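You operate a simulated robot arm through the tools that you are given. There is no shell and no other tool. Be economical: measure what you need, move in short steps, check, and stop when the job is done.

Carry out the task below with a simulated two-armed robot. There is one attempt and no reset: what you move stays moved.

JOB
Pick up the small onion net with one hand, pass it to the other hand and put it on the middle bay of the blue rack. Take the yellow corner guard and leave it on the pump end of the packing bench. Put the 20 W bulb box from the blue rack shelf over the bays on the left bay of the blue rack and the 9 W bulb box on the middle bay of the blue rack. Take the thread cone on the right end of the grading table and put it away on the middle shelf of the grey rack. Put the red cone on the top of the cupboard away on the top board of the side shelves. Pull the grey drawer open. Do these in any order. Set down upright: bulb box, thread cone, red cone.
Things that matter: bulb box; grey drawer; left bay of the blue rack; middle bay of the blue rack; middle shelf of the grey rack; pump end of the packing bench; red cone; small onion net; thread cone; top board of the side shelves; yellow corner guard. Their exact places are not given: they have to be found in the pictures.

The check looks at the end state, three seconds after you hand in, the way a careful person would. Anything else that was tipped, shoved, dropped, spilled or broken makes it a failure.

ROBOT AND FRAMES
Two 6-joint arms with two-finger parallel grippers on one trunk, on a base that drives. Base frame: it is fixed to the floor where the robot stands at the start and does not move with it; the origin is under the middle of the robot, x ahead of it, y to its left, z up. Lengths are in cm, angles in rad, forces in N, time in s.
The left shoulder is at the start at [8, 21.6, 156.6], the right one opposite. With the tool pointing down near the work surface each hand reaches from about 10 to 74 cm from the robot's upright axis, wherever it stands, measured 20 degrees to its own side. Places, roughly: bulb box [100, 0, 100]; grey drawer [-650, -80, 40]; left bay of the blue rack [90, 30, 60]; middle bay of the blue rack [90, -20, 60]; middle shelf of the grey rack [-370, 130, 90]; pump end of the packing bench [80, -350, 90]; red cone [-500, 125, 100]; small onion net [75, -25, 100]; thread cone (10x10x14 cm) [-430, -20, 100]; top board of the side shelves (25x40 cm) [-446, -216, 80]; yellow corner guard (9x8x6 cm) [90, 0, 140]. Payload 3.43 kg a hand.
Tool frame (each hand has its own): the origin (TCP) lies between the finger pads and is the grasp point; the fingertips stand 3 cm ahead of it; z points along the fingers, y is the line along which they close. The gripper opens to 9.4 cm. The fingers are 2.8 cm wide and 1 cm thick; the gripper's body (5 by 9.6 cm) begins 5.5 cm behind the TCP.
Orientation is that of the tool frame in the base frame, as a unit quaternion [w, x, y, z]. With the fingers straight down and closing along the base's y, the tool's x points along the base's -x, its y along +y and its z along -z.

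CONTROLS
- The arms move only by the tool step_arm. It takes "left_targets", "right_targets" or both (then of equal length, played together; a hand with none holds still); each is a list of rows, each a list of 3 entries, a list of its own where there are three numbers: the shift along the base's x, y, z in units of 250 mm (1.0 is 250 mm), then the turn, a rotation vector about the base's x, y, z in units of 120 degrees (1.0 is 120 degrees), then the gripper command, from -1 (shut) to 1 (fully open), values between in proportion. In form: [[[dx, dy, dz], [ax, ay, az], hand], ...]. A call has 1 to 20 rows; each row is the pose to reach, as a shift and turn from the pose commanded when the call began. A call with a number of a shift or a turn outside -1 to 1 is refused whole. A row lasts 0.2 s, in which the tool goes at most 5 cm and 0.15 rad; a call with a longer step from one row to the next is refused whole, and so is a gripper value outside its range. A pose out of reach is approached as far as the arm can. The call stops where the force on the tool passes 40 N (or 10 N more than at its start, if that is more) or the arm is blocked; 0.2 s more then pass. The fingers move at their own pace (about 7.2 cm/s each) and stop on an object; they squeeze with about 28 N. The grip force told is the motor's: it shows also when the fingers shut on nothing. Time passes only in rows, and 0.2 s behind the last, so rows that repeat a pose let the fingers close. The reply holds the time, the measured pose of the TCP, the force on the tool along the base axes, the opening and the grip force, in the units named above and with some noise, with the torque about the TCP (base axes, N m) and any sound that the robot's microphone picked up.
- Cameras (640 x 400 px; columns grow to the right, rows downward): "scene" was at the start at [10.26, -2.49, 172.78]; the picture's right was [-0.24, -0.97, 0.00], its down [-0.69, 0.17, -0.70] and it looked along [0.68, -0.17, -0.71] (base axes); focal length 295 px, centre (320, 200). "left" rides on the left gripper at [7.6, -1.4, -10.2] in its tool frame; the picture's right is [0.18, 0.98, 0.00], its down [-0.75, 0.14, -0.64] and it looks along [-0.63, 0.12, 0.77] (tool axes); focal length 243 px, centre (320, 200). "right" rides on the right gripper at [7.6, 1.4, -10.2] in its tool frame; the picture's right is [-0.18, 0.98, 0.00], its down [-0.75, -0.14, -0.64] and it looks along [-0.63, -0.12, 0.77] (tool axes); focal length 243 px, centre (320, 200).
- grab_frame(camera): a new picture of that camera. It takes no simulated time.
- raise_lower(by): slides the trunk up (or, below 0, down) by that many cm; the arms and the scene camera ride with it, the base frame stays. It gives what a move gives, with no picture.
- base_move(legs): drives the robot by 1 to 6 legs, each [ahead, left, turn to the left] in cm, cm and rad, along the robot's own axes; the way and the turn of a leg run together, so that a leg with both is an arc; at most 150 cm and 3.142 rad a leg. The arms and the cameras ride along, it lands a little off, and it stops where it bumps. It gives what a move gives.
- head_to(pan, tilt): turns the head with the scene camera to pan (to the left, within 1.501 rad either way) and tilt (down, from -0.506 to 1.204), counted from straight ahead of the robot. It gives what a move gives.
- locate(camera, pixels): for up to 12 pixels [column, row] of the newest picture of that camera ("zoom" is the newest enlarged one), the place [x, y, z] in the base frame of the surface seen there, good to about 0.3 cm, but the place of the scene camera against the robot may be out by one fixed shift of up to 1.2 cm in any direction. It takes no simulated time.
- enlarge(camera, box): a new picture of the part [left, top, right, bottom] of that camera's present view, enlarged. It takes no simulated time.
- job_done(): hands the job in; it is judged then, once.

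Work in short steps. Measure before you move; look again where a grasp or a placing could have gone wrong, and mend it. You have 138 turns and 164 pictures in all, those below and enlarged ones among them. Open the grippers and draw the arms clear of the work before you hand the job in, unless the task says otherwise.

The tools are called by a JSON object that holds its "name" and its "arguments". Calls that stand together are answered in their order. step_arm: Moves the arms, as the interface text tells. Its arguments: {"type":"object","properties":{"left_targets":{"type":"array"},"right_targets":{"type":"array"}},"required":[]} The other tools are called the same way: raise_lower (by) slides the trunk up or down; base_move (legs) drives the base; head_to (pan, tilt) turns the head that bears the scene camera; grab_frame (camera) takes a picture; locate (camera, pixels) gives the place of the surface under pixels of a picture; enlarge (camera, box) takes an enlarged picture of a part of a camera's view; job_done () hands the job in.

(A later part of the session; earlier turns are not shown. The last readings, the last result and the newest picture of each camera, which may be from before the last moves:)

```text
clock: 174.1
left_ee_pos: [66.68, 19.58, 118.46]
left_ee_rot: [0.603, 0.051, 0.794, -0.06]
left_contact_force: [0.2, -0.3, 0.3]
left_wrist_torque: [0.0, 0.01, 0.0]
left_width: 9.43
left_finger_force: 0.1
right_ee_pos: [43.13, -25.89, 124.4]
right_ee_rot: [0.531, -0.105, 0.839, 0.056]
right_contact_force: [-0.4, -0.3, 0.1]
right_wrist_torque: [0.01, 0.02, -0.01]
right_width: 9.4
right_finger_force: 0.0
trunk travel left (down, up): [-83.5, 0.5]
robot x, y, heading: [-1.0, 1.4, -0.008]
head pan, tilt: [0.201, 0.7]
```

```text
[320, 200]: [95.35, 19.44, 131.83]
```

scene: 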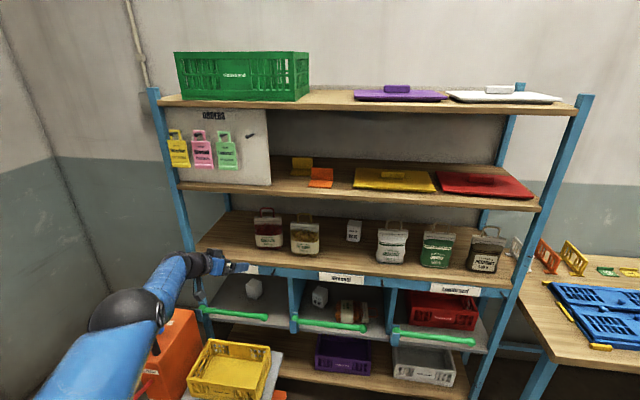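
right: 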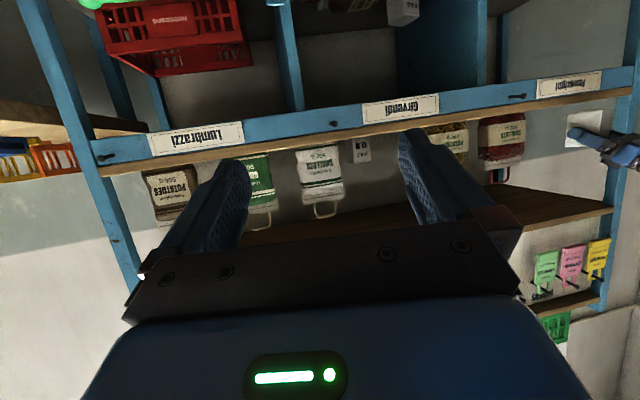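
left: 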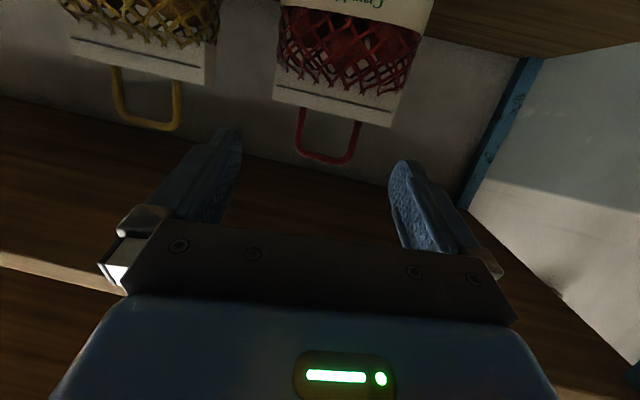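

The handle is centred. I grip it, lift 1.2 cm, shift back to the original spot and release, retreating.

{"name": "step_arm", "arguments": {"left_targets": [[[0.16, -0.024, 0.024], [0, 0, 0], 1], [[0.32, -0.048, 0.024], [0, 0, 0], 1], [[0.44, -0.066, 0.024], [0, 0, 0], 1], [[0.49, -0.072, 0.024], [0, 0, 0], 1], [[0.49, -0.072, 0.024], [0, 0, 0], 0.3], [[0.49, -0.072, 0.024], [0, 0, 0], -0.5], [[0.49, -0.072, 0.024], [0, 0, 0], -1], [[0.49, -0.072, 0.024], [0, 0, 0], -1], [[0.49, -0.072, 0.074], [0, 0, 0], -1], [[0.46, -0.04, 0.074], [0, 0, 0], -1], [[0.432, -0.014, 0.074], [0, 0, 0], -1], [[0.432, -0.014, 0.074], [0, 0, 0], -1]]}}

{"name": "step_arm", "arguments": {"left_targets": [[[0, 0, -0.025], [0, 0, 0], -1], [[0, 0, -0.046], [0, 0, 0], -1], [[0, 0, -0.046], [0, 0, 0], -1], [[0, 0, -0.046], [0, 0, 0], -0.3], [[0, 0, -0.046], [0, 0, 0], 0.5], [[0, 0, -0.046], [0, 0, 0], 1], [[0, 0, -0.046], [0, 0, 0], 1], [[-0.12, 0.02, -0.04], [0, 0, 0], 1], [[-0.28, 0.04, -0.04], [0, 0, 0], 1], [[-0.45, 0.06, -0.04], [0, 0, 0], 1]]}}

{"name": "grab_frame", "arguments": {"camera": "scene"}}

{"name": "enlarge", "arguments": {"camera": "scene", "box": [200, 20, 360, 120]}}

```text
clock: 176.7
left_ee_pos: [77.49, 19.4, 120.04]
left_ee_rot: [0.602, 0.051, 0.795, -0.061]
left_contact_force: [0.6, 0.3, -5.7]
left_wrist_torque: [0.0, 0.05, -0.02]
left_width: 6.5
left_finger_force: 28.2
right_ee_pos: [43.18, -26.05, 124.2]
right_ee_rot: [0.531, -0.104, 0.839, 0.055]
right_contact_force: [0.2, 0.2, -0.6]
right_wrist_torque: [0.02, 0.0, 0.02]
right_width: 9.4
right_finger_force: 0.1
trunk travel left (down, up): [-83.5, 0.5]
robot x, y, heading: [-0.91, 1.99, -0.008]
head pan, tilt: [0.201, 0.7]
```

```text
clock: 178.9
left_ee_pos: [65.82, 20.65, 119.5]
left_ee_rot: [0.604, 0.051, 0.793, -0.06]
left_contact_force: [-0.7, 0.2, 0.0]
left_wrist_torque: [-0.01, -0.02, -0.03]
left_width: 9.43
left_finger_force: 0.0
right_ee_pos: [42.96, -26.01, 124.36]
right_ee_rot: [0.533, -0.104, 0.838, 0.055]
right_contact_force: [0.3, 0.3, -0.3]
right_wrist_torque: [-0.01, -0.01, -0.01]
right_width: 9.4
right_finger_force: 0.0
trunk travel left (down, up): [-83.5, 0.5]
robot x, y, heading: [-0.96, 1.8, -0.009]
head pan, tilt: [0.201, 0.7]
```

```text
59 pictures are left
```

scene: 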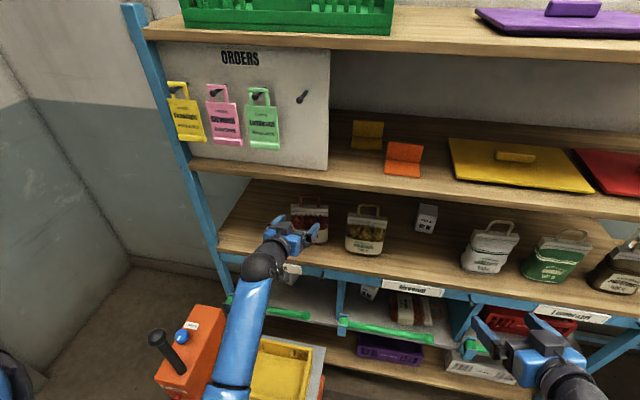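

```text
4.00 times, centred on (280, 70) of scene
```

zoom: 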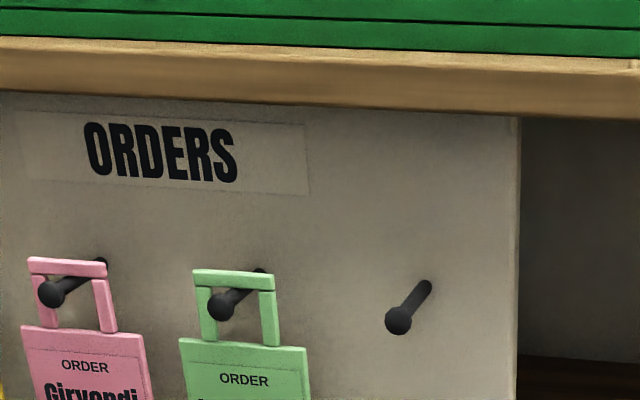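

The net is restored. For the guard I need headroom: I measure the top shelf's underside, board edge and guard from this picture.

{"name": "enlarge", "arguments": {"camera": "scene", "box": [310, 0, 470, 200]}}

{"name": "locate", "arguments": {"camera": "scene", "pixels": [[400, 46], [400, 55], [329, 130], [328, 165], [353, 123], [383, 126], [382, 148], [368, 122], [352, 146], [388, 142], [423, 146], [455, 150]]}}

```text
2.00 times, centred on (390, 100) of scene
```

zoom: 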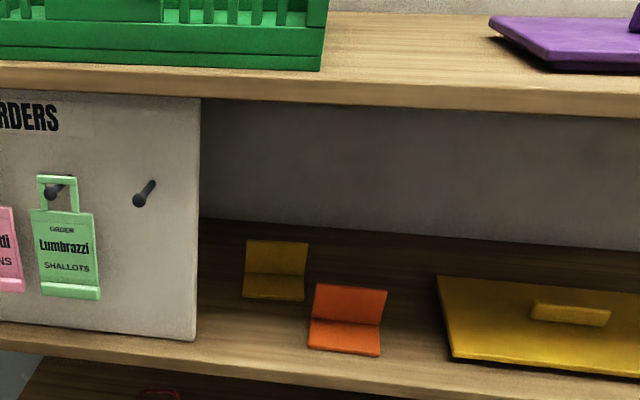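

```text
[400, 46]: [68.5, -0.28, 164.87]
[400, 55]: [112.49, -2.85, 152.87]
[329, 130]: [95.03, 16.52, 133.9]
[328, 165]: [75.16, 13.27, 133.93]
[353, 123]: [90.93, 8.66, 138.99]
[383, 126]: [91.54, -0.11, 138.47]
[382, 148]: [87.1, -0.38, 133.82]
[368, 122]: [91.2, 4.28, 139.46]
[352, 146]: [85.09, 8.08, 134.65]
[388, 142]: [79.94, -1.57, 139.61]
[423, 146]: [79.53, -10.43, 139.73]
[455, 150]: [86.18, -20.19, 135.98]
```

The guard is 8.9 cm wide at y -0.2..8.7, plate x 91, top 139.7. I'll grip the plate's sides with the left hand pitched ~35°. First back out, shift right, and set the pose.

{"name": "base_move", "arguments": {"legs": [[-20, 0, 0], [0, -17.5, 0.006]]}}

{"name": "step_arm", "arguments": {"left_targets": [[[0, 0.01, 0.12], [-0.005, 0.03, 0.02], 1], [[0, 0.02, 0.25], [-0.005, 0.06, 0.04], 1], [[0, 0.03, 0.38], [-0.005, 0.09, 0.06], 1], [[0, 0.04, 0.5], [-0.01, 0.12, 0.08], 1], [[0, 0.04, 0.63], [-0.01, 0.15, 0.1], 1], [[0, 0.04, 0.77], [-0.01, 0.167, 0.108], 1]]}}

```text
clock: 181.6
left_ee_pos: [45.84, 3.84, 119.33]
left_ee_rot: [0.604, 0.047, 0.794, -0.059]
left_contact_force: [-0.7, 0.6, 0.6]
left_wrist_torque: [0.01, 0.01, -0.02]
left_width: 9.41
left_finger_force: 0.1
right_ee_pos: [23.09, -43.06, 124.45]
right_ee_rot: [0.531, -0.109, 0.838, 0.056]
right_contact_force: [0.2, 0.2, -0.5]
right_wrist_torque: [0.01, 0.02, -0.08]
right_width: 9.39
right_finger_force: 0.0
trunk travel left (down, up): [-83.5, 0.5]
robot x, y, heading: [-21.0, -16.59, -0.001]
head pan, tilt: [0.201, 0.7]
```

```text
clock: 183.0
left_ee_pos: [45.9, 4.5, 138.67]
left_ee_rot: [0.459, -0.059, 0.886, -0.006]
left_contact_force: [-0.6, -0.2, -0.6]
left_wrist_torque: [-0.01, 0.0, -0.01]
left_width: 9.41
left_finger_force: 0.0
right_ee_pos: [23.24, -43.39, 124.36]
right_ee_rot: [0.53, -0.108, 0.839, 0.057]
right_contact_force: [0.1, 0.0, 0.2]
right_wrist_torque: [0.01, -0.01, -0.01]
right_width: 9.4
right_finger_force: 0.0
trunk travel left (down, up): [-83.5, 0.5]
robot x, y, heading: [-20.99, -15.87, -0.003]
head pan, tilt: [0.201, 0.7]
```

Pose is good (pitch 35°, yaw 3°); I fix a small roll, drive ahead 30 cm and look with the left camera.

{"name": "step_arm", "arguments": {"left_targets": [[[0, 0, 0.02], [0.025, 0, -0.018], 1]]}}

{"name": "base_move", "arguments": {"legs": [[30, 0, 0]]}}

{"name": "grab_frame", "arguments": {"camera": "left"}}

{"name": "enlarge", "arguments": {"camera": "left", "box": [200, 60, 440, 240]}}

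```text
clock: 183.4
left_ee_pos: [45.92, 4.59, 139.18]
left_ee_rot: [0.461, -0.029, 0.887, 0.009]
left_contact_force: [-0.2, 0.9, -0.2]
left_wrist_torque: [-0.03, -0.02, 0.02]
left_width: 9.42
left_finger_force: 0.1
right_ee_pos: [23.16, -43.33, 124.37]
right_ee_rot: [0.531, -0.107, 0.839, 0.057]
right_contact_force: [0.0, 0.7, -0.3]
right_wrist_torque: [-0.01, -0.02, 0.0]
right_width: 9.4
right_finger_force: 0.1
trunk travel left (down, up): [-83.5, 0.5]
robot x, y, heading: [-20.73, -15.84, 0.002]
head pan, tilt: [0.201, 0.7]
```

```text
clock: 185.4
left_ee_pos: [75.11, 4.46, 139.29]
left_ee_rot: [0.462, -0.029, 0.886, 0.009]
left_contact_force: [-0.6, -0.2, 0.2]
left_wrist_torque: [0.02, 0.0, -0.03]
left_width: 9.4
left_finger_force: 0.1
right_ee_pos: [52.57, -43.61, 124.46]
right_ee_rot: [0.532, -0.107, 0.838, 0.056]
right_contact_force: [-0.1, -0.5, -0.2]
right_wrist_torque: [-0.02, -0.01, -0.03]
right_width: 9.4
right_finger_force: 0.0
trunk travel left (down, up): [-83.5, 0.5]
robot x, y, heading: [8.4, -16.16, 0.003]
head pan, tilt: [0.201, 0.7]
```

```text
56 pictures are left
```

left: 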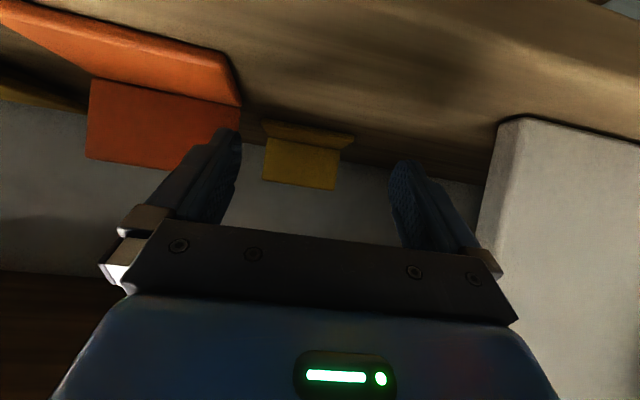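

```text
2.22 times, centred on (320, 150) of left
```

zoom: 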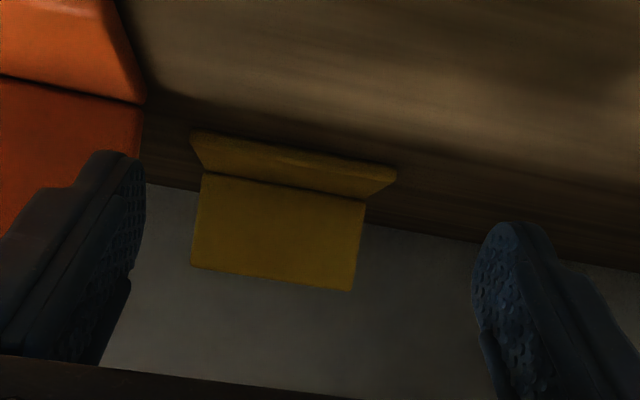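

The right finger is very near the orange guard. I measure precisely with the left camera.

{"name": "locate", "arguments": {"camera": "left", "pixels": [[266, 160], [336, 170], [300, 165], [236, 98], [225, 120], [264, 178], [333, 188]]}}

{"name": "step_arm", "arguments": {"left_targets": [[[0, 0.005, 0], [0, 0, 0], 0.4], [[0, 0.01, 0], [0, 0, 0], 0.35], [[0, 0.01, 0], [0, 0, 0], 0.35]]}}

```text
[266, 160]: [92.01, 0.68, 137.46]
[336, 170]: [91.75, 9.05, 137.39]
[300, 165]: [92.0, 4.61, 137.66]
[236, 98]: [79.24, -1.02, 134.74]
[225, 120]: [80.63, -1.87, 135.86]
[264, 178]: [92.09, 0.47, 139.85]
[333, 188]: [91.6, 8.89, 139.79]
```

```text
clock: 186.2
left_ee_pos: [75.36, 4.72, 139.22]
left_ee_rot: [0.461, -0.03, 0.887, 0.009]
left_contact_force: [-0.1, -0.2, -1.1]
left_wrist_torque: [-0.02, -0.01, -0.01]
left_width: 6.36
left_finger_force: 0.1
right_ee_pos: [52.67, -43.5, 124.36]
right_ee_rot: [0.53, -0.108, 0.839, 0.057]
right_contact_force: [-0.2, 0.1, -0.1]
right_wrist_torque: [0.0, -0.01, -0.04]
right_width: 9.4
right_finger_force: 0.1
trunk travel left (down, up): [-83.5, 0.5]
robot x, y, heading: [8.78, -15.98, -0.002]
head pan, tilt: [0.201, 0.7]
```

Plate centre is y≈4.77, x≈92 by the wrist camera. I advance with fingers narrowed past the orange guard to x 85.5, then open fully.

{"name": "step_arm", "arguments": {"left_targets": [[[0.14, 0, 0], [0, 0, 0], 0.35], [[0.28, 0.001, 0], [0, 0, 0], 0.35], [[0.4, 0.002, -0.02], [0, 0, 0], 0.35], [[0.4, 0.002, -0.02], [0, 0, 0], 1], [[0.4, 0.002, -0.02], [0, 0, 0], 1]]}}

{"name": "grab_frame", "arguments": {"camera": "left"}}

```text
clock: 187.4
left_ee_pos: [85.4, 4.57, 138.69]
left_ee_rot: [0.461, -0.03, 0.887, 0.01]
left_contact_force: [-0.3, -0.5, 0.0]
left_wrist_torque: [0.02, 0.0, 0.03]
left_width: 9.37
left_finger_force: 0.0
right_ee_pos: [52.62, -43.5, 124.32]
right_ee_rot: [0.532, -0.108, 0.838, 0.058]
right_contact_force: [-0.4, -1.0, 0.2]
right_wrist_torque: [-0.03, 0.01, -0.03]
right_width: 9.42
right_finger_force: 0.0
trunk travel left (down, up): [-83.5, 0.5]
robot x, y, heading: [8.47, -16.3, -0.001]
head pan, tilt: [0.201, 0.7]
```

```text
54 pictures are left
```

left: 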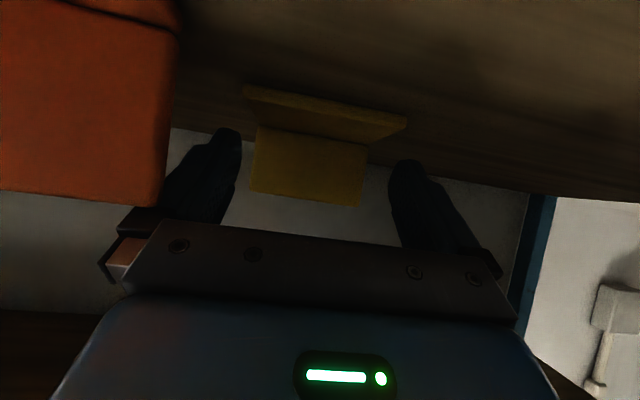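

I re-measure the plate edges from this closer view.

{"name": "locate", "arguments": {"camera": "left", "pixels": [[256, 160], [253, 180], [363, 175], [360, 195], [310, 170], [308, 190]]}}

{"name": "enlarge", "arguments": {"camera": "left", "box": [220, 80, 420, 220]}}

```text
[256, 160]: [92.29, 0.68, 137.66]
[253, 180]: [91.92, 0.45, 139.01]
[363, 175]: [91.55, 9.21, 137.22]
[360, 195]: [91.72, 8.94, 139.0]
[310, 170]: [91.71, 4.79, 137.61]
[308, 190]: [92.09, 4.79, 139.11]
```

```text
2.86 times, centred on (320, 150) of left
```

zoom: 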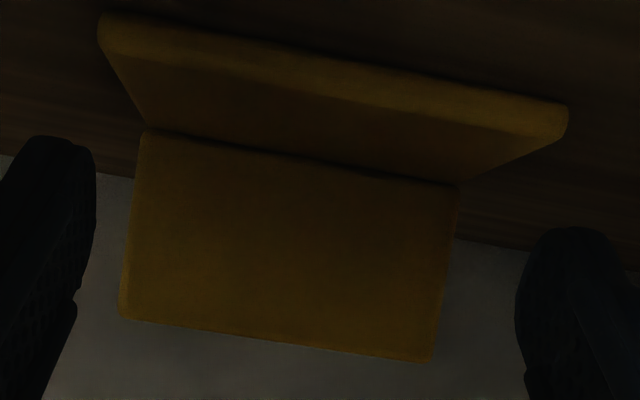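

Plate centre 4.85, width ~8.7. I advance to x 91.2 at y 4.85 in small steps.

{"name": "step_arm", "arguments": {"left_targets": [[[0.02, 0.012, -0.006], [0, 0, 0], 1], [[0.09, 0.012, -0.008], [0, 0, 0], 1], [[0.16, 0.012, -0.008], [0, 0, 0], 1], [[0.232, 0.012, -0.008], [0, 0, 0], 1]]}}

{"name": "grab_frame", "arguments": {"camera": "left"}}

```text
clock: 188.4
left_ee_pos: [91.35, 5.08, 138.44]
left_ee_rot: [0.461, -0.031, 0.887, 0.01]
left_contact_force: [0.8, -0.4, 0.0]
left_wrist_torque: [-0.04, -0.04, -0.01]
left_width: 9.4
left_finger_force: 0.0
right_ee_pos: [52.89, -43.45, 124.34]
right_ee_rot: [0.53, -0.109, 0.839, 0.058]
right_contact_force: [0.0, -0.1, 0.2]
right_wrist_torque: [-0.01, 0.01, 0.01]
right_width: 9.38
right_finger_force: 0.1
trunk travel left (down, up): [-83.5, 0.5]
robot x, y, heading: [8.78, -16.07, -0.005]
head pan, tilt: [0.201, 0.7]
```

```text
52 pictures are left
```

left: 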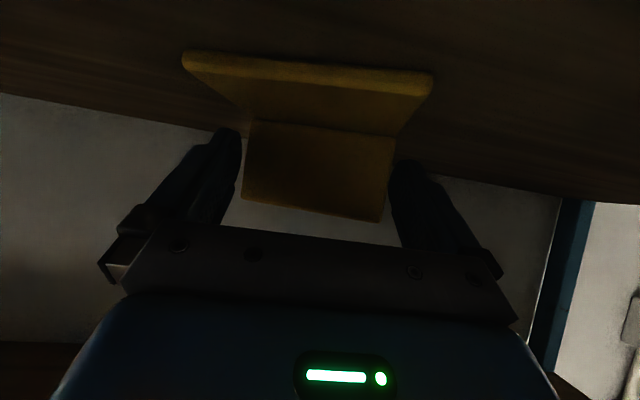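

The plate sits between the fingers with no contact. I close, then lift 3 cm.

{"name": "step_arm", "arguments": {"left_targets": [[[0, 0, 0], [0, 0, 0], 0.7], [[0, 0, 0], [0, 0, 0], 0.2], [[0, 0, 0], [0, 0, 0], -0.5], [[0, 0, 0], [0, 0, 0], -1], [[0, 0, 0.06], [0, 0, 0], -1], [[0, 0, 0.16], [0, 0, 0], -1], [[0, 0, 0.24], [0, 0, 0], -1], [[0, 0, 0.24], [0, 0, 0], -1]]}}

{"name": "grab_frame", "arguments": {"camera": "left"}}

```text
clock: 190.2
left_ee_pos: [91.35, 5.17, 144.33]
left_ee_rot: [0.46, -0.029, 0.888, 0.009]
left_contact_force: [-0.4, 0.3, -0.3]
left_wrist_torque: [0.0, -0.02, -0.03]
left_width: 8.79
left_finger_force: 28.5
right_ee_pos: [52.87, -43.52, 124.24]
right_ee_rot: [0.531, -0.107, 0.839, 0.057]
right_contact_force: [0.1, 1.0, -0.7]
right_wrist_torque: [0.02, -0.02, -0.02]
right_width: 9.4
right_finger_force: 0.1
trunk travel left (down, up): [-83.5, 0.5]
robot x, y, heading: [8.58, -16.12, -0.007]
head pan, tilt: [0.201, 0.7]
```

```text
51 pictures are left
```

left: 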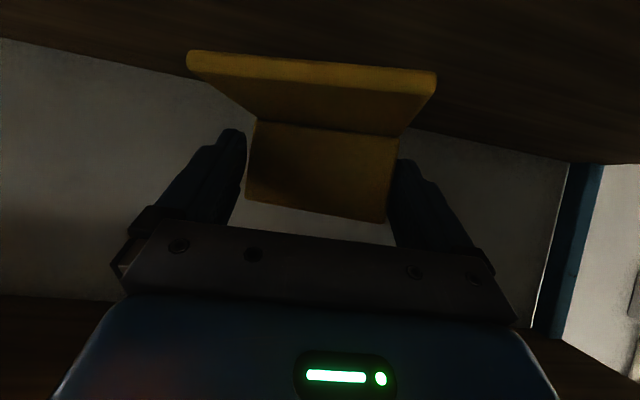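

Held at 8.8 cm. I back out 42 cm and look right along the packing bench.

{"name": "base_move", "arguments": {"legs": [[-42, 0, 0.005]]}}

{"name": "head_to", "arguments": {"pan": -1.25, "tilt": 0.4}}

{"name": "grab_frame", "arguments": {"camera": "scene"}}

```text
clock: 192.8
left_ee_pos: [49.38, 5.46, 144.19]
left_ee_rot: [0.459, -0.031, 0.888, 0.01]
left_contact_force: [0.4, -0.2, -0.5]
left_wrist_torque: [0.03, 0.02, -0.02]
left_width: 8.77
left_finger_force: 28.1
right_ee_pos: [10.94, -43.32, 124.26]
right_ee_rot: [0.53, -0.11, 0.839, 0.059]
right_contact_force: [0.5, -0.4, -1.1]
right_wrist_torque: [0.02, -0.03, 0.03]
right_width: 9.42
right_finger_force: 0.1
trunk travel left (down, up): [-83.5, 0.5]
robot x, y, heading: [-33.36, -15.85, 0.001]
head pan, tilt: [0.201, 0.7]
```

```text
clock: 194.4
left_ee_pos: [49.0, 5.53, 144.39]
left_ee_rot: [0.461, -0.03, 0.887, 0.01]
left_contact_force: [-1.1, -0.5, -0.7]
left_wrist_torque: [0.02, -0.03, 0.0]
left_width: 8.79
left_finger_force: 28.0
right_ee_pos: [10.67, -43.28, 124.26]
right_ee_rot: [0.531, -0.109, 0.838, 0.058]
right_contact_force: [0.0, -0.3, 0.3]
right_wrist_torque: [-0.02, 0.02, 0.03]
right_width: 9.41
right_finger_force: 0.0
trunk travel left (down, up): [-83.5, 0.5]
robot x, y, heading: [-33.68, -16.15, -0.001]
head pan, tilt: [-1.25, 0.4]
```

```text
50 pictures are left
```

scene: 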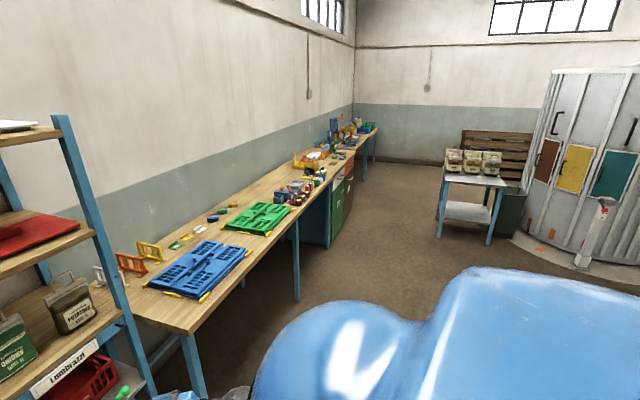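

I measure the bench's far end and the small table for the path.

{"name": "locate", "arguments": {"camera": "scene", "pixels": [[440, 215], [490, 245], [350, 146], [362, 132], [335, 125], [320, 165], [368, 127], [512, 235], [300, 290]]}}

{"name": "enlarge", "arguments": {"camera": "scene", "box": [270, 100, 390, 200]}}

```text
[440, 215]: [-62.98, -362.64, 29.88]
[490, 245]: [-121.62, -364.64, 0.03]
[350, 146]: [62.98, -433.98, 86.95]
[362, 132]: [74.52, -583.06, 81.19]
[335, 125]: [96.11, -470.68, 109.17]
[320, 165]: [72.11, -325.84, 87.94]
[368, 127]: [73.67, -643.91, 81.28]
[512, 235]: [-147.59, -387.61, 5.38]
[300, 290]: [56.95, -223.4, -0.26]
```

```text
4.00 times, centred on (330, 150) of scene
```

zoom: 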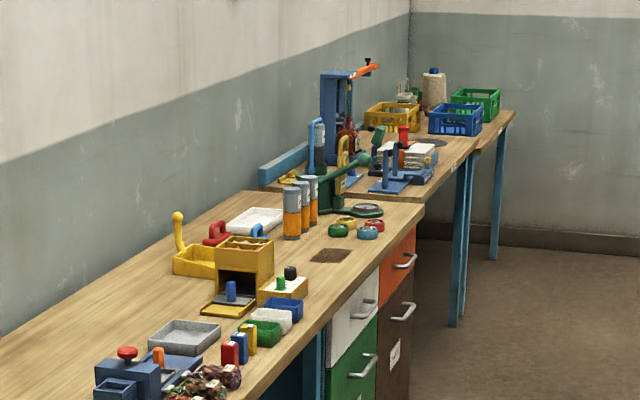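

I drive right along the bench to about y -290, keeping x≈-28, then look at the pump end.

{"name": "base_move", "arguments": {"legs": [[0, -140, 0], [3, -135, 0]]}}

{"name": "head_to", "arguments": {"pan": -0.5, "tilt": 0.6}}

{"name": "grab_frame", "arguments": {"camera": "scene"}}

```text
clock: 207.7
left_ee_pos: [57.67, -264.42, 144.26]
left_ee_rot: [0.46, -0.054, 0.886, 0.022]
left_contact_force: [0.3, -0.1, -0.6]
left_wrist_torque: [0.0, 0.05, -0.02]
left_width: 0.68
left_finger_force: 28.0
right_ee_pos: [21.99, -315.06, 124.38]
right_ee_rot: [0.53, -0.131, 0.835, 0.072]
right_contact_force: [-0.1, 0.2, 0.4]
right_wrist_torque: [0.03, 0.01, 0.04]
right_width: 9.43
right_finger_force: 0.0
trunk travel left (down, up): [-83.5, 0.5]
robot x, y, heading: [-23.89, -290.22, 0.051]
head pan, tilt: [-1.25, 0.4]
```

```text
clock: 208.8
left_ee_pos: [57.84, -264.58, 144.54]
left_ee_rot: [0.46, -0.055, 0.886, 0.023]
left_contact_force: [0.2, -0.3, -0.4]
left_wrist_torque: [0.02, 0.02, -0.02]
left_width: 0.71
left_finger_force: 28.4
right_ee_pos: [21.95, -315.19, 124.41]
right_ee_rot: [0.529, -0.131, 0.835, 0.072]
right_contact_force: [-0.3, 0.6, 0.4]
right_wrist_torque: [0.01, -0.04, 0.0]
right_width: 9.42
right_finger_force: 0.1
trunk travel left (down, up): [-83.5, 0.5]
robot x, y, heading: [-23.53, -290.21, 0.055]
head pan, tilt: [-0.499, 0.6]
```

```text
48 pictures are left
```

scene: 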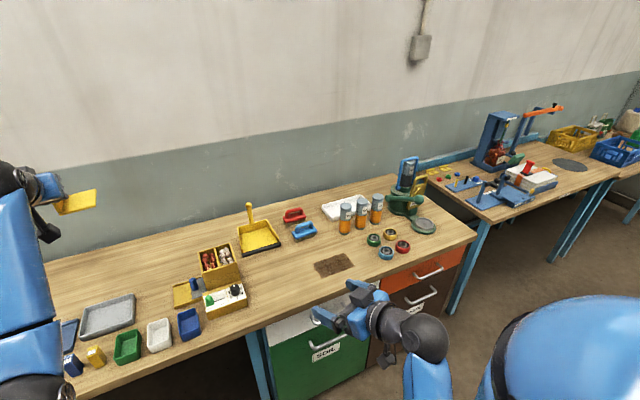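

The guard rotated in the grip but is still held (0.7 cm). The pump (green/blue) is near (405,190). I locate free spots at that bench end.

{"name": "locate", "arguments": {"camera": "scene", "pixels": [[333, 265], [300, 265], [430, 243], [405, 205], [475, 236], [375, 268], [350, 240], [300, 285], [445, 215], [380, 190], [75, 200]]}}

{"name": "enlarge", "arguments": {"camera": "scene", "box": [280, 140, 490, 310]}}

{"name": "grab_frame", "arguments": {"camera": "left"}}

```text
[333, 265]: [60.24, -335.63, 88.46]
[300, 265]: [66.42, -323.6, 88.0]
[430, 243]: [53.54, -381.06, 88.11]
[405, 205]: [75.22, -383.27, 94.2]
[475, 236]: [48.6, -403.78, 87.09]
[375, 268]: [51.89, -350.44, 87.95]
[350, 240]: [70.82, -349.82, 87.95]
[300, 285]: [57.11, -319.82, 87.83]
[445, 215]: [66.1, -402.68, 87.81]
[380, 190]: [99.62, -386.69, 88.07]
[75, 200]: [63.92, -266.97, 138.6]
```

```text
2.35 times, centred on (385, 225) of scene
```

zoom: 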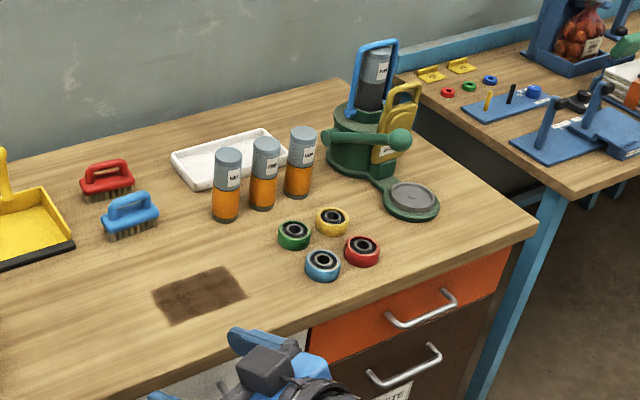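

```text
46 pictures are left
```

left: 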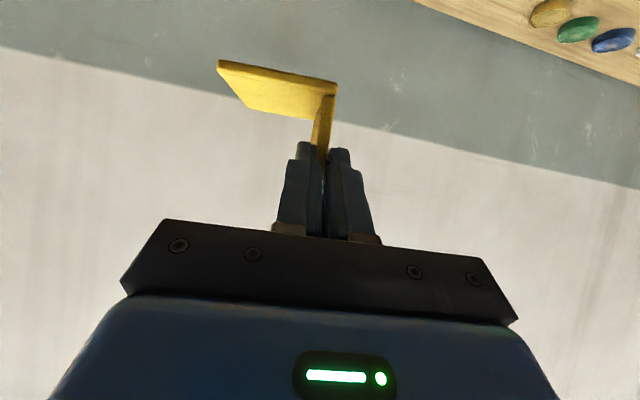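

The pump end is at y≈-340…-400; a free spot is near (69,-346). I drive 73 cm right, straighten, and lower 40 cm.

{"name": "base_move", "arguments": {"legs": [[3.5, -73, -0.055]]}}

{"name": "raise_lower", "arguments": {"by": -40}}

{"name": "head_to", "arguments": {"pan": 0.1, "tilt": 0.75}}

{"name": "grab_frame", "arguments": {"camera": "scene"}}

```text
clock: 212.8
left_ee_pos: [64.35, -342.82, 144.3]
left_ee_rot: [0.46, -0.029, 0.887, 0.007]
left_contact_force: [1.0, 0.5, -0.8]
left_wrist_torque: [-0.01, 0.07, 0.0]
left_width: 0.71
left_finger_force: 28.4
right_ee_pos: [25.62, -391.21, 124.4]
right_ee_rot: [0.53, -0.107, 0.839, 0.056]
right_contact_force: [0.1, 1.1, 0.0]
right_wrist_torque: [-0.02, 0.02, -0.01]
right_width: 9.4
right_finger_force: 0.1
trunk travel left (down, up): [-83.5, 0.5]
robot x, y, heading: [-17.9, -363.95, -0.009]
head pan, tilt: [-0.499, 0.6]
```

```text
clock: 216.6
left_ee_pos: [64.27, -342.97, 104.72]
left_ee_rot: [0.462, -0.028, 0.886, 0.009]
left_contact_force: [-4.6, -0.4, 9.0]
left_wrist_torque: [-0.56, -0.99, -0.16]
left_width: 0.74
left_finger_force: 28.4
right_ee_pos: [25.67, -391.52, 84.38]
right_ee_rot: [0.531, -0.107, 0.839, 0.057]
right_contact_force: [0.1, 0.0, 0.7]
right_wrist_torque: [-0.03, -0.01, -0.01]
right_width: 9.4
right_finger_force: 0.1
trunk travel left (down, up): [-43.5, 40.5]
robot x, y, heading: [-18.15, -363.96, -0.002]
head pan, tilt: [-0.499, 0.6]
```

```text
clock: 217.6
left_ee_pos: [64.14, -342.93, 104.6]
left_ee_rot: [0.462, -0.028, 0.886, 0.008]
left_contact_force: [-3.9, -0.2, 7.8]
left_wrist_torque: [-0.52, -0.96, -0.16]
left_width: 0.74
left_finger_force: 28.2
right_ee_pos: [25.49, -391.63, 84.44]
right_ee_rot: [0.532, -0.107, 0.838, 0.056]
right_contact_force: [0.7, 0.3, -1.0]
right_wrist_torque: [-0.02, -0.01, -0.02]
right_width: 9.4
right_finger_force: 0.0
trunk travel left (down, up): [-43.5, 40.5]
robot x, y, heading: [-18.47, -363.96, -0.005]
head pan, tilt: [0.099, 0.75]
```

```text
45 pictures are left
```

scene: 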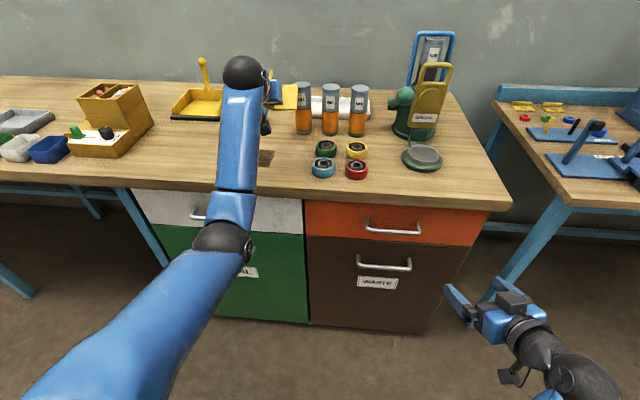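

There's a 8–9 N contact at z 104.7 — the guard touches something. I zoom in.

{"name": "enlarge", "arguments": {"camera": "scene", "box": [220, 50, 400, 180]}}

{"name": "grab_frame", "arguments": {"camera": "left"}}

{"name": "locate", "arguments": {"camera": "scene", "pixels": [[289, 90], [289, 105], [283, 97], [295, 97], [303, 125], [266, 158]]}}

```text
3.08 times, centred on (310, 115) of scene
```

zoom: 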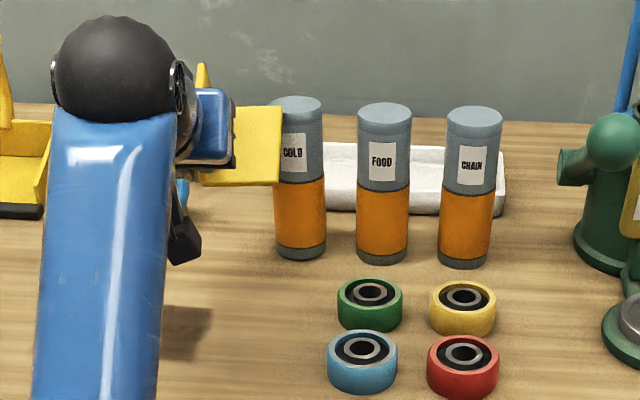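

```text
43 pictures are left
```

left: 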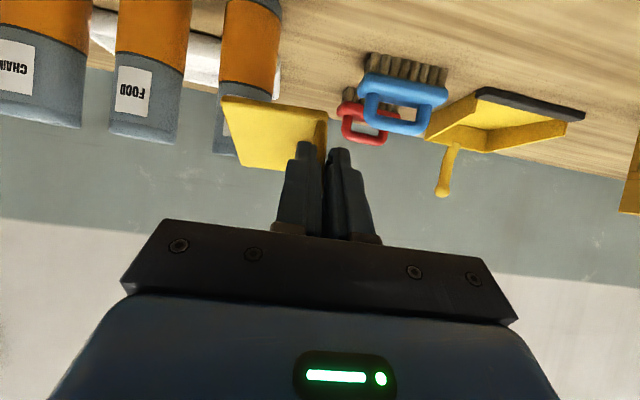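

```text
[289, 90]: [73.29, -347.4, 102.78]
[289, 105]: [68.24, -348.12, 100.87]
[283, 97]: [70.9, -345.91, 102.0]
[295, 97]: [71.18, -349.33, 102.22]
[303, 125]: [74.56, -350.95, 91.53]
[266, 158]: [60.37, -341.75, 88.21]
```

The flange sits on the COLD bottle top. I lift 4 cm, move back 7.5 and right 3.5 to the free area, and check the bottle.

{"name": "raise_lower", "arguments": {"by": 4}}

{"name": "base_move", "arguments": {"legs": [[-7.5, -3.5, 0]]}}

{"name": "raise_lower", "arguments": {"by": -12}}

{"name": "enlarge", "arguments": {"camera": "scene", "box": [220, 50, 400, 180]}}

```text
clock: 218.5
left_ee_pos: [64.42, -343.03, 108.28]
left_ee_rot: [0.459, -0.028, 0.888, 0.008]
left_contact_force: [-0.5, 1.2, 0.0]
left_wrist_torque: [-0.02, 0.0, 0.02]
left_width: 0.71
left_finger_force: 27.6
right_ee_pos: [25.69, -391.65, 88.35]
right_ee_rot: [0.531, -0.106, 0.839, 0.057]
right_contact_force: [1.6, -0.8, -0.1]
right_wrist_torque: [-0.02, -0.03, 0.0]
right_width: 9.38
right_finger_force: 0.1
trunk travel left (down, up): [-47.5, 36.5]
robot x, y, heading: [-18.36, -363.7, -0.006]
head pan, tilt: [0.099, 0.75]
```

```text
clock: 219.5
left_ee_pos: [57.19, -346.21, 108.28]
left_ee_rot: [0.461, -0.029, 0.887, 0.009]
left_contact_force: [1.4, 0.3, -0.7]
left_wrist_torque: [0.02, 0.07, -0.03]
left_width: 0.7
left_finger_force: 28.5
right_ee_pos: [18.48, -394.77, 88.3]
right_ee_rot: [0.531, -0.107, 0.839, 0.056]
right_contact_force: [-0.2, 0.8, -0.4]
right_wrist_torque: [0.0, -0.02, -0.01]
right_width: 9.39
right_finger_force: 0.1
trunk travel left (down, up): [-47.5, 36.5]
robot x, y, heading: [-25.98, -367.17, -0.002]
head pan, tilt: [0.099, 0.75]
```

```text
clock: 221.0
left_ee_pos: [57.07, -346.4, 96.35]
left_ee_rot: [0.46, -0.028, 0.887, 0.008]
left_contact_force: [-0.2, -0.1, -0.8]
left_wrist_torque: [0.05, 0.03, 0.02]
left_width: 0.69
left_finger_force: 28.0
right_ee_pos: [18.4, -394.78, 76.44]
right_ee_rot: [0.531, -0.107, 0.839, 0.057]
right_contact_force: [-0.5, 0.6, 0.5]
right_wrist_torque: [0.0, 0.01, 0.02]
right_width: 9.38
right_finger_force: 0.1
trunk travel left (down, up): [-35.5, 48.5]
robot x, y, heading: [-25.67, -367.16, -0.007]
head pan, tilt: [0.099, 0.75]
```

```text
3.08 times, centred on (310, 115) of scene
```

zoom: 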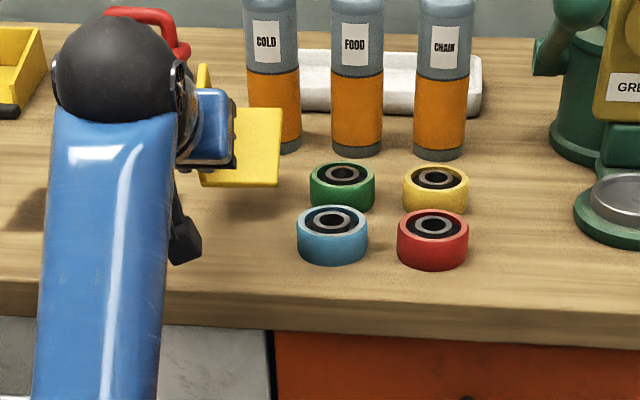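

Bottles are fine; the spot is free. I lower 2.5 cm, then 1 cm steps.

{"name": "raise_lower", "arguments": {"by": -2.8}}

{"name": "raise_lower", "arguments": {"by": -0.8}}

{"name": "enlarge", "arguments": {"camera": "scene", "box": [240, 50, 380, 150]}}

```text
clock: 221.8
left_ee_pos: [56.99, -346.26, 93.66]
left_ee_rot: [0.46, -0.029, 0.887, 0.009]
left_contact_force: [0.3, 0.4, -1.2]
left_wrist_torque: [0.0, 0.04, 0.0]
left_width: 0.69
left_finger_force: 28.0
right_ee_pos: [18.25, -394.83, 73.56]
right_ee_rot: [0.532, -0.107, 0.838, 0.056]
right_contact_force: [0.8, 0.1, 1.1]
right_wrist_torque: [0.01, -0.01, 0.0]
right_width: 9.41
right_finger_force: 0.1
trunk travel left (down, up): [-32.7, 51.3]
robot x, y, heading: [-25.62, -367.31, -0.008]
head pan, tilt: [0.099, 0.75]
```

```text
clock: 222.3
left_ee_pos: [57.03, -346.39, 93.15]
left_ee_rot: [0.463, -0.028, 0.886, 0.008]
left_contact_force: [2.4, 1.0, 8.6]
left_wrist_torque: [0.09, -0.42, 0.0]
left_width: 0.7
left_finger_force: 28.1
right_ee_pos: [18.32, -394.95, 72.72]
right_ee_rot: [0.531, -0.108, 0.838, 0.058]
right_contact_force: [0.4, 0.1, -0.3]
right_wrist_torque: [-0.01, 0.02, 0.0]
right_width: 9.4
right_finger_force: 0.0
trunk travel left (down, up): [-31.9, 52.1]
robot x, y, heading: [-25.5, -367.05, -0.002]
head pan, tilt: [0.099, 0.75]
```

```text
4.00 times, centred on (310, 100) of scene
```

zoom: 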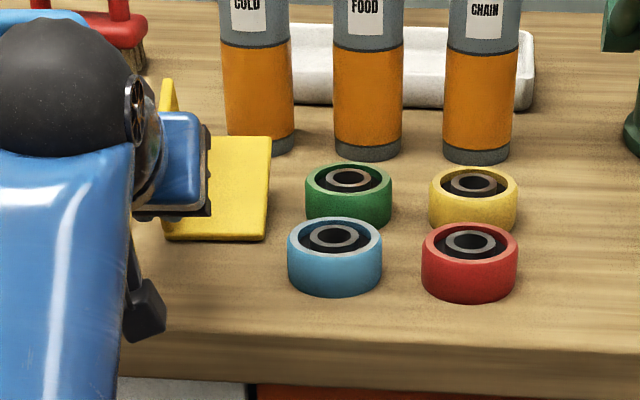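

Contact made (8.6 N). I open and retreat along the tool axis.

{"name": "step_arm", "arguments": {"left_targets": [[[0, 0, 0.01], [0, 0, 0], -0.6], [[0, 0, 0.01], [0, 0, 0], 0], [[0, 0, 0.01], [0, 0, 0], 0.4], [[0, 0, 0.01], [0, 0, 0], 0.4], [[-0.08, 0, 0.07], [0, 0, 0], 0.4], [[-0.2, 0, 0.16], [0, 0, 0], 0.4], [[-0.3, 0, 0.26], [0, 0, 0], 0.4], [[-0.36, 0, 0.4], [0, 0, 0], 0.4]]}}

{"name": "enlarge", "arguments": {"camera": "scene", "box": [220, 50, 400, 180]}}

```text
clock: 224.1
left_ee_pos: [48.13, -346.38, 102.77]
left_ee_rot: [0.46, -0.029, 0.887, 0.009]
left_contact_force: [-0.8, -0.2, 0.3]
left_wrist_torque: [-0.03, 0.05, 0.0]
left_width: 6.57
left_finger_force: 0.1
right_ee_pos: [18.23, -395.0, 72.83]
right_ee_rot: [0.532, -0.107, 0.838, 0.057]
right_contact_force: [-0.3, 0.8, -0.1]
right_wrist_torque: [-0.01, 0.04, 0.03]
right_width: 9.4
right_finger_force: 0.0
trunk travel left (down, up): [-31.9, 52.1]
robot x, y, heading: [-25.63, -367.62, -0.002]
head pan, tilt: [0.099, 0.75]
```

```text
3.08 times, centred on (310, 115) of scene
```

zoom: 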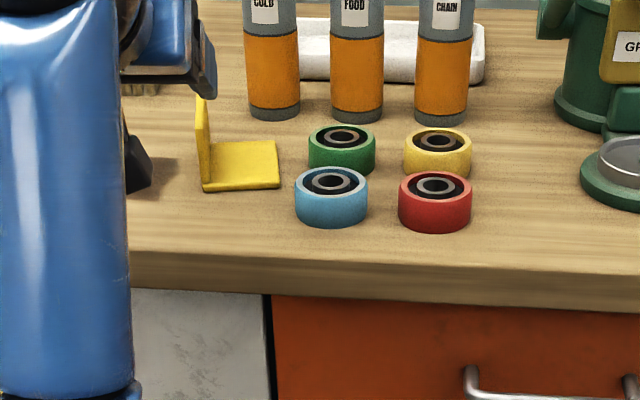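

The guard stands at the pump end. Now I head for the other area: left along the bench, back, then turn around to face -x.

{"name": "raise_lower", "arguments": {"by": 25}}

{"name": "base_move", "arguments": {"legs": [[0, 110, 0], [-60, 120, 0], [0, 0, 3.14]]}}

{"name": "head_to", "arguments": {"pan": 0, "tilt": 0.3}}

{"name": "grab_frame", "arguments": {"camera": "scene"}}

```text
clock: 226.7
left_ee_pos: [48.16, -346.4, 127.55]
left_ee_rot: [0.46, -0.029, 0.887, 0.009]
left_contact_force: [0.1, -0.4, -1.4]
left_wrist_torque: [0.0, -0.01, 0.01]
left_width: 6.59
left_finger_force: 0.1
right_ee_pos: [18.35, -394.95, 97.77]
right_ee_rot: [0.53, -0.107, 0.839, 0.057]
right_contact_force: [0.2, -1.0, -0.6]
right_wrist_torque: [0.04, -0.02, 0.01]
right_width: 9.41
right_finger_force: 0.1
trunk travel left (down, up): [-56.9, 27.1]
robot x, y, heading: [-25.78, -367.17, -0.002]
head pan, tilt: [0.099, 0.75]
```

```text
clock: 245.9
left_ee_pos: [-159.0, -160.91, 127.55]
left_ee_rot: [0.01, 0.887, 0.032, -0.461]
left_contact_force: [0.3, 0.1, 0.1]
left_wrist_torque: [0.0, 0.03, -0.01]
left_width: 6.59
left_finger_force: 0.1
right_ee_pos: [-129.62, -112.39, 97.82]
right_ee_rot: [0.059, 0.838, 0.111, -0.53]
right_contact_force: [0.0, -0.1, -0.6]
right_wrist_torque: [-0.04, 0.04, 0.03]
right_width: 9.38
right_finger_force: 0.0
trunk travel left (down, up): [-56.9, 27.1]
robot x, y, heading: [-85.39, -139.47, -3.135]
head pan, tilt: [0.099, 0.75]
```

```text
clock: 246.8
left_ee_pos: [-158.91, -161.07, 127.53]
left_ee_rot: [0.01, 0.887, 0.032, -0.46]
left_contact_force: [-0.4, 0.5, -0.6]
left_wrist_torque: [0.02, 0.0, 0.0]
left_width: 6.57
left_finger_force: 0.1
right_ee_pos: [-129.46, -112.26, 97.79]
right_ee_rot: [0.059, 0.838, 0.11, -0.531]
right_contact_force: [-0.1, 0.1, -0.4]
right_wrist_torque: [0.03, -0.02, 0.0]
right_width: 9.43
right_finger_force: 0.0
trunk travel left (down, up): [-56.9, 27.1]
robot x, y, heading: [-85.52, -139.55, -3.134]
head pan, tilt: [0.0, 0.3]
```

```text
39 pictures are left
```

scene: 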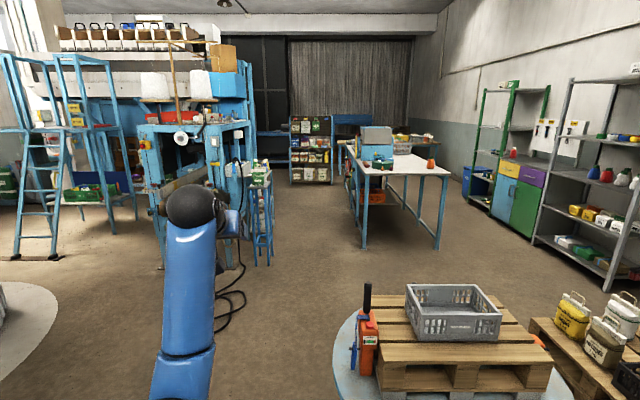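

I zoom on the grading table, cupboard and grey rack area.

{"name": "enlarge", "arguments": {"camera": "scene", "box": [330, 100, 480, 260]}}

{"name": "enlarge", "arguments": {"camera": "scene", "box": [460, 60, 640, 290]}}

{"name": "enlarge", "arguments": {"camera": "scene", "box": [220, 100, 340, 280]}}

{"name": "locate", "arguments": {"camera": "scene", "pixels": [[430, 163], [445, 172], [400, 160], [440, 245], [514, 152], [520, 165], [600, 175], [590, 215], [548, 235], [255, 165], [265, 262], [460, 345]]}}

```text
2.50 times, centred on (405, 180) of scene
```

zoom: 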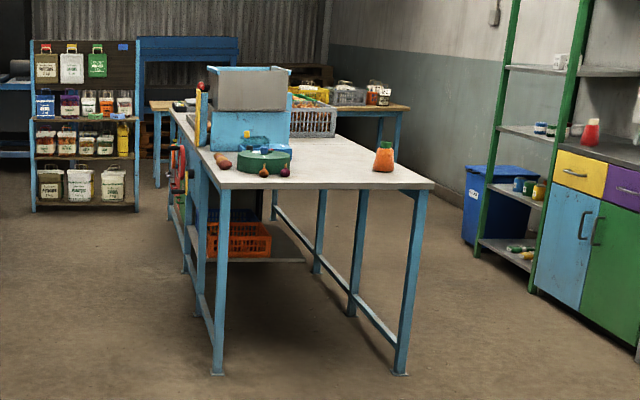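

```text
1.74 times, centred on (550, 175) of scene
```

zoom: 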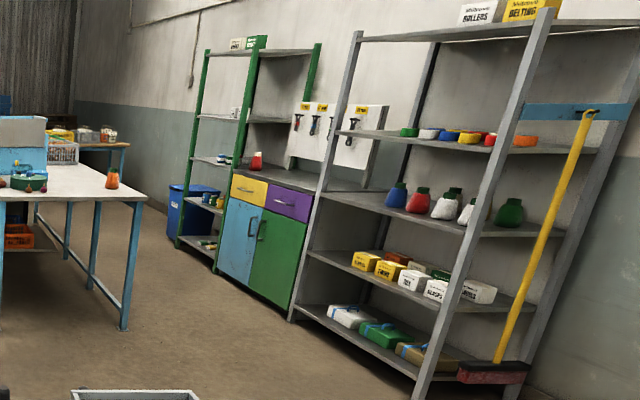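

```text
2.22 times, centred on (280, 190) of scene
```

zoom: 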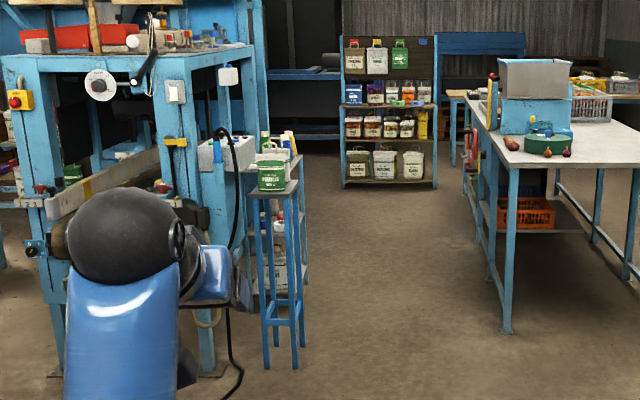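

```text
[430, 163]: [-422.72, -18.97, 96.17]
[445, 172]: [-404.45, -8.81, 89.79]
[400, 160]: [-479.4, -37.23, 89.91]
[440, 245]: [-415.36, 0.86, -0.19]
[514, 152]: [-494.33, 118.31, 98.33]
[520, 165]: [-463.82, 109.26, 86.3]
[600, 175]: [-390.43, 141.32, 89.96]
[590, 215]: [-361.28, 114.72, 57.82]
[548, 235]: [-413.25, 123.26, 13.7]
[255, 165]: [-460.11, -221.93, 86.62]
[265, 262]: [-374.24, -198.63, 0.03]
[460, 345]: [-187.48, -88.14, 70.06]
```

The thread cone (orange, green top) is at (-423,-19) on the grading table; the red cone on the cupboard at (-494,118); free shelf left of the cones on the grey rack's third shelf. I fold the left arm and drive to the table.

{"name": "step_arm", "arguments": {"left_targets": [[[0.15, 0, 0], [0, 0, 0], 0.4], [[0.3, 0, 0], [0, 0, 0], 0.4], [[0.45, 0, 0], [0, 0, 0], 0.4], [[0.6, 0, 0], [0, 0, 0], 0.4], [[0.75, 0, 0.05], [0, 0, 0], 0.4], [[0.9, 0, 0.1], [0, 0, 0], 0.4]]}}

{"name": "base_move", "arguments": {"legs": [[100, 42, -0.007], [85, 0, 0], [70, -141, 0]]}}

{"name": "head_to", "arguments": {"pan": -0.35, "tilt": 0.6}}

{"name": "grab_frame", "arguments": {"camera": "scene"}}

```text
clock: 248.2
left_ee_pos: [-150.24, -161.0, 123.56]
left_ee_rot: [0.01, 0.886, 0.031, -0.462]
left_contact_force: [1.1, 0.8, 0.4]
left_wrist_torque: [0.0, -0.01, 0.01]
left_width: 6.59
left_finger_force: 0.1
left hand out of reach, approached as far as the arm can: row 2, 3, 4, 5, 6
right_ee_pos: [-129.66, -112.37, 97.7]
right_ee_rot: [0.059, 0.839, 0.111, -0.53]
right_contact_force: [-0.7, 0.1, 0.5]
right_wrist_torque: [-0.01, -0.02, 0.04]
right_width: 9.4
right_finger_force: 0.1
trunk travel left (down, up): [-56.9, 27.1]
robot x, y, heading: [-85.35, -139.69, -3.135]
head pan, tilt: [0.0, 0.3]
```

```text
refused: leg 3 is longer than a leg can be; nothing moved
```

```text
clock: 249.1
left_ee_pos: [-150.12, -160.91, 123.5]
left_ee_rot: [0.01, 0.887, 0.033, -0.461]
left_contact_force: [0.0, -0.7, -0.3]
left_wrist_torque: [0.0, 0.04, 0.01]
left_width: 6.55
left_finger_force: 0.1
right_ee_pos: [-129.46, -112.33, 97.73]
right_ee_rot: [0.059, 0.838, 0.11, -0.531]
right_contact_force: [0.1, -0.5, 0.0]
right_wrist_torque: [-0.04, 0.03, 0.03]
right_width: 9.41
right_finger_force: 0.0
trunk travel left (down, up): [-56.9, 27.1]
robot x, y, heading: [-85.52, -139.44, -3.139]
head pan, tilt: [-0.351, 0.6]
```

```text
35 pictures are left
```

scene: 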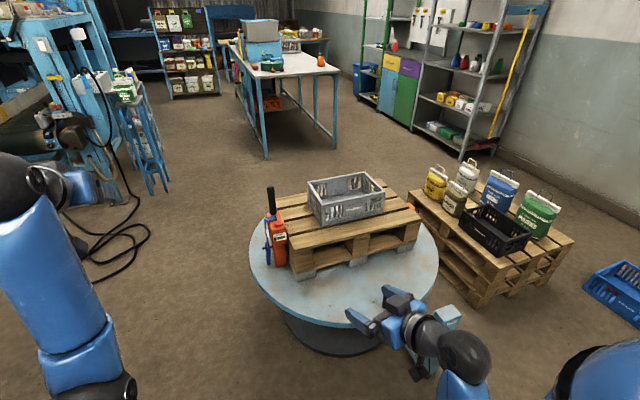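

The third leg was too long. I locate the floor cable and turntable edge before driving.

{"name": "locate", "arguments": {"camera": "scene", "pixels": [[150, 232], [115, 270], [252, 270], [270, 300], [140, 195], [268, 195], [265, 155], [337, 145]]}}

```text
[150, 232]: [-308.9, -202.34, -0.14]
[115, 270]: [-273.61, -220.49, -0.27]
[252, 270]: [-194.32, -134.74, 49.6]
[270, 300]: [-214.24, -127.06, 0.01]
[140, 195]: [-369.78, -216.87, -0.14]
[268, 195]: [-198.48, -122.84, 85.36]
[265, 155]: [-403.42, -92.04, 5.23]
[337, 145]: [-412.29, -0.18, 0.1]
```

Corridor is y -135…-202; I drive along y≈-168 then diagonally to the table front.

{"name": "base_move", "arguments": {"legs": [[100, 29, 0], [100, 0, 0], [58, -125, 0]]}}

{"name": "head_to", "arguments": {"pan": -0.35, "tilt": 0.65}}

{"name": "grab_frame", "arguments": {"camera": "scene"}}

```text
clock: 265.7
left_ee_pos: [-409.59, -71.8, 123.56]
left_ee_rot: [0.017, 0.886, 0.044, -0.461]
left_contact_force: [0.0, 0.8, 0.3]
left_wrist_torque: [0.02, 0.04, 0.0]
left_width: 6.57
left_finger_force: 0.1
right_ee_pos: [-390.38, -22.65, 97.71]
right_ee_rot: [0.065, 0.837, 0.121, -0.53]
right_contact_force: [0.4, 0.0, 0.1]
right_wrist_torque: [-0.05, -0.02, -0.02]
right_width: 9.4
right_finger_force: 0.1
trunk travel left (down, up): [-56.9, 27.1]
robot x, y, heading: [-345.31, -48.64, -3.108]
head pan, tilt: [-0.351, 0.6]
```

```text
clock: 266.3
left_ee_pos: [-409.61, -71.72, 123.5]
left_ee_rot: [0.016, 0.886, 0.044, -0.461]
left_contact_force: [-0.1, -0.3, -0.1]
left_wrist_torque: [-0.05, 0.01, 0.0]
left_width: 6.57
left_finger_force: 0.1
right_ee_pos: [-390.33, -22.68, 97.74]
right_ee_rot: [0.066, 0.837, 0.121, -0.53]
right_contact_force: [0.0, 0.2, 0.8]
right_wrist_torque: [0.02, 0.03, -0.01]
right_width: 9.4
right_finger_force: 0.0
trunk travel left (down, up): [-56.9, 27.1]
robot x, y, heading: [-345.71, -48.07, -3.107]
head pan, tilt: [-0.351, 0.649]
```

```text
34 pictures are left
```

scene: 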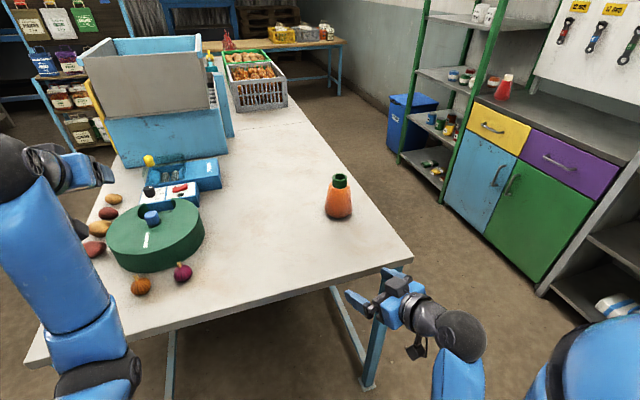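

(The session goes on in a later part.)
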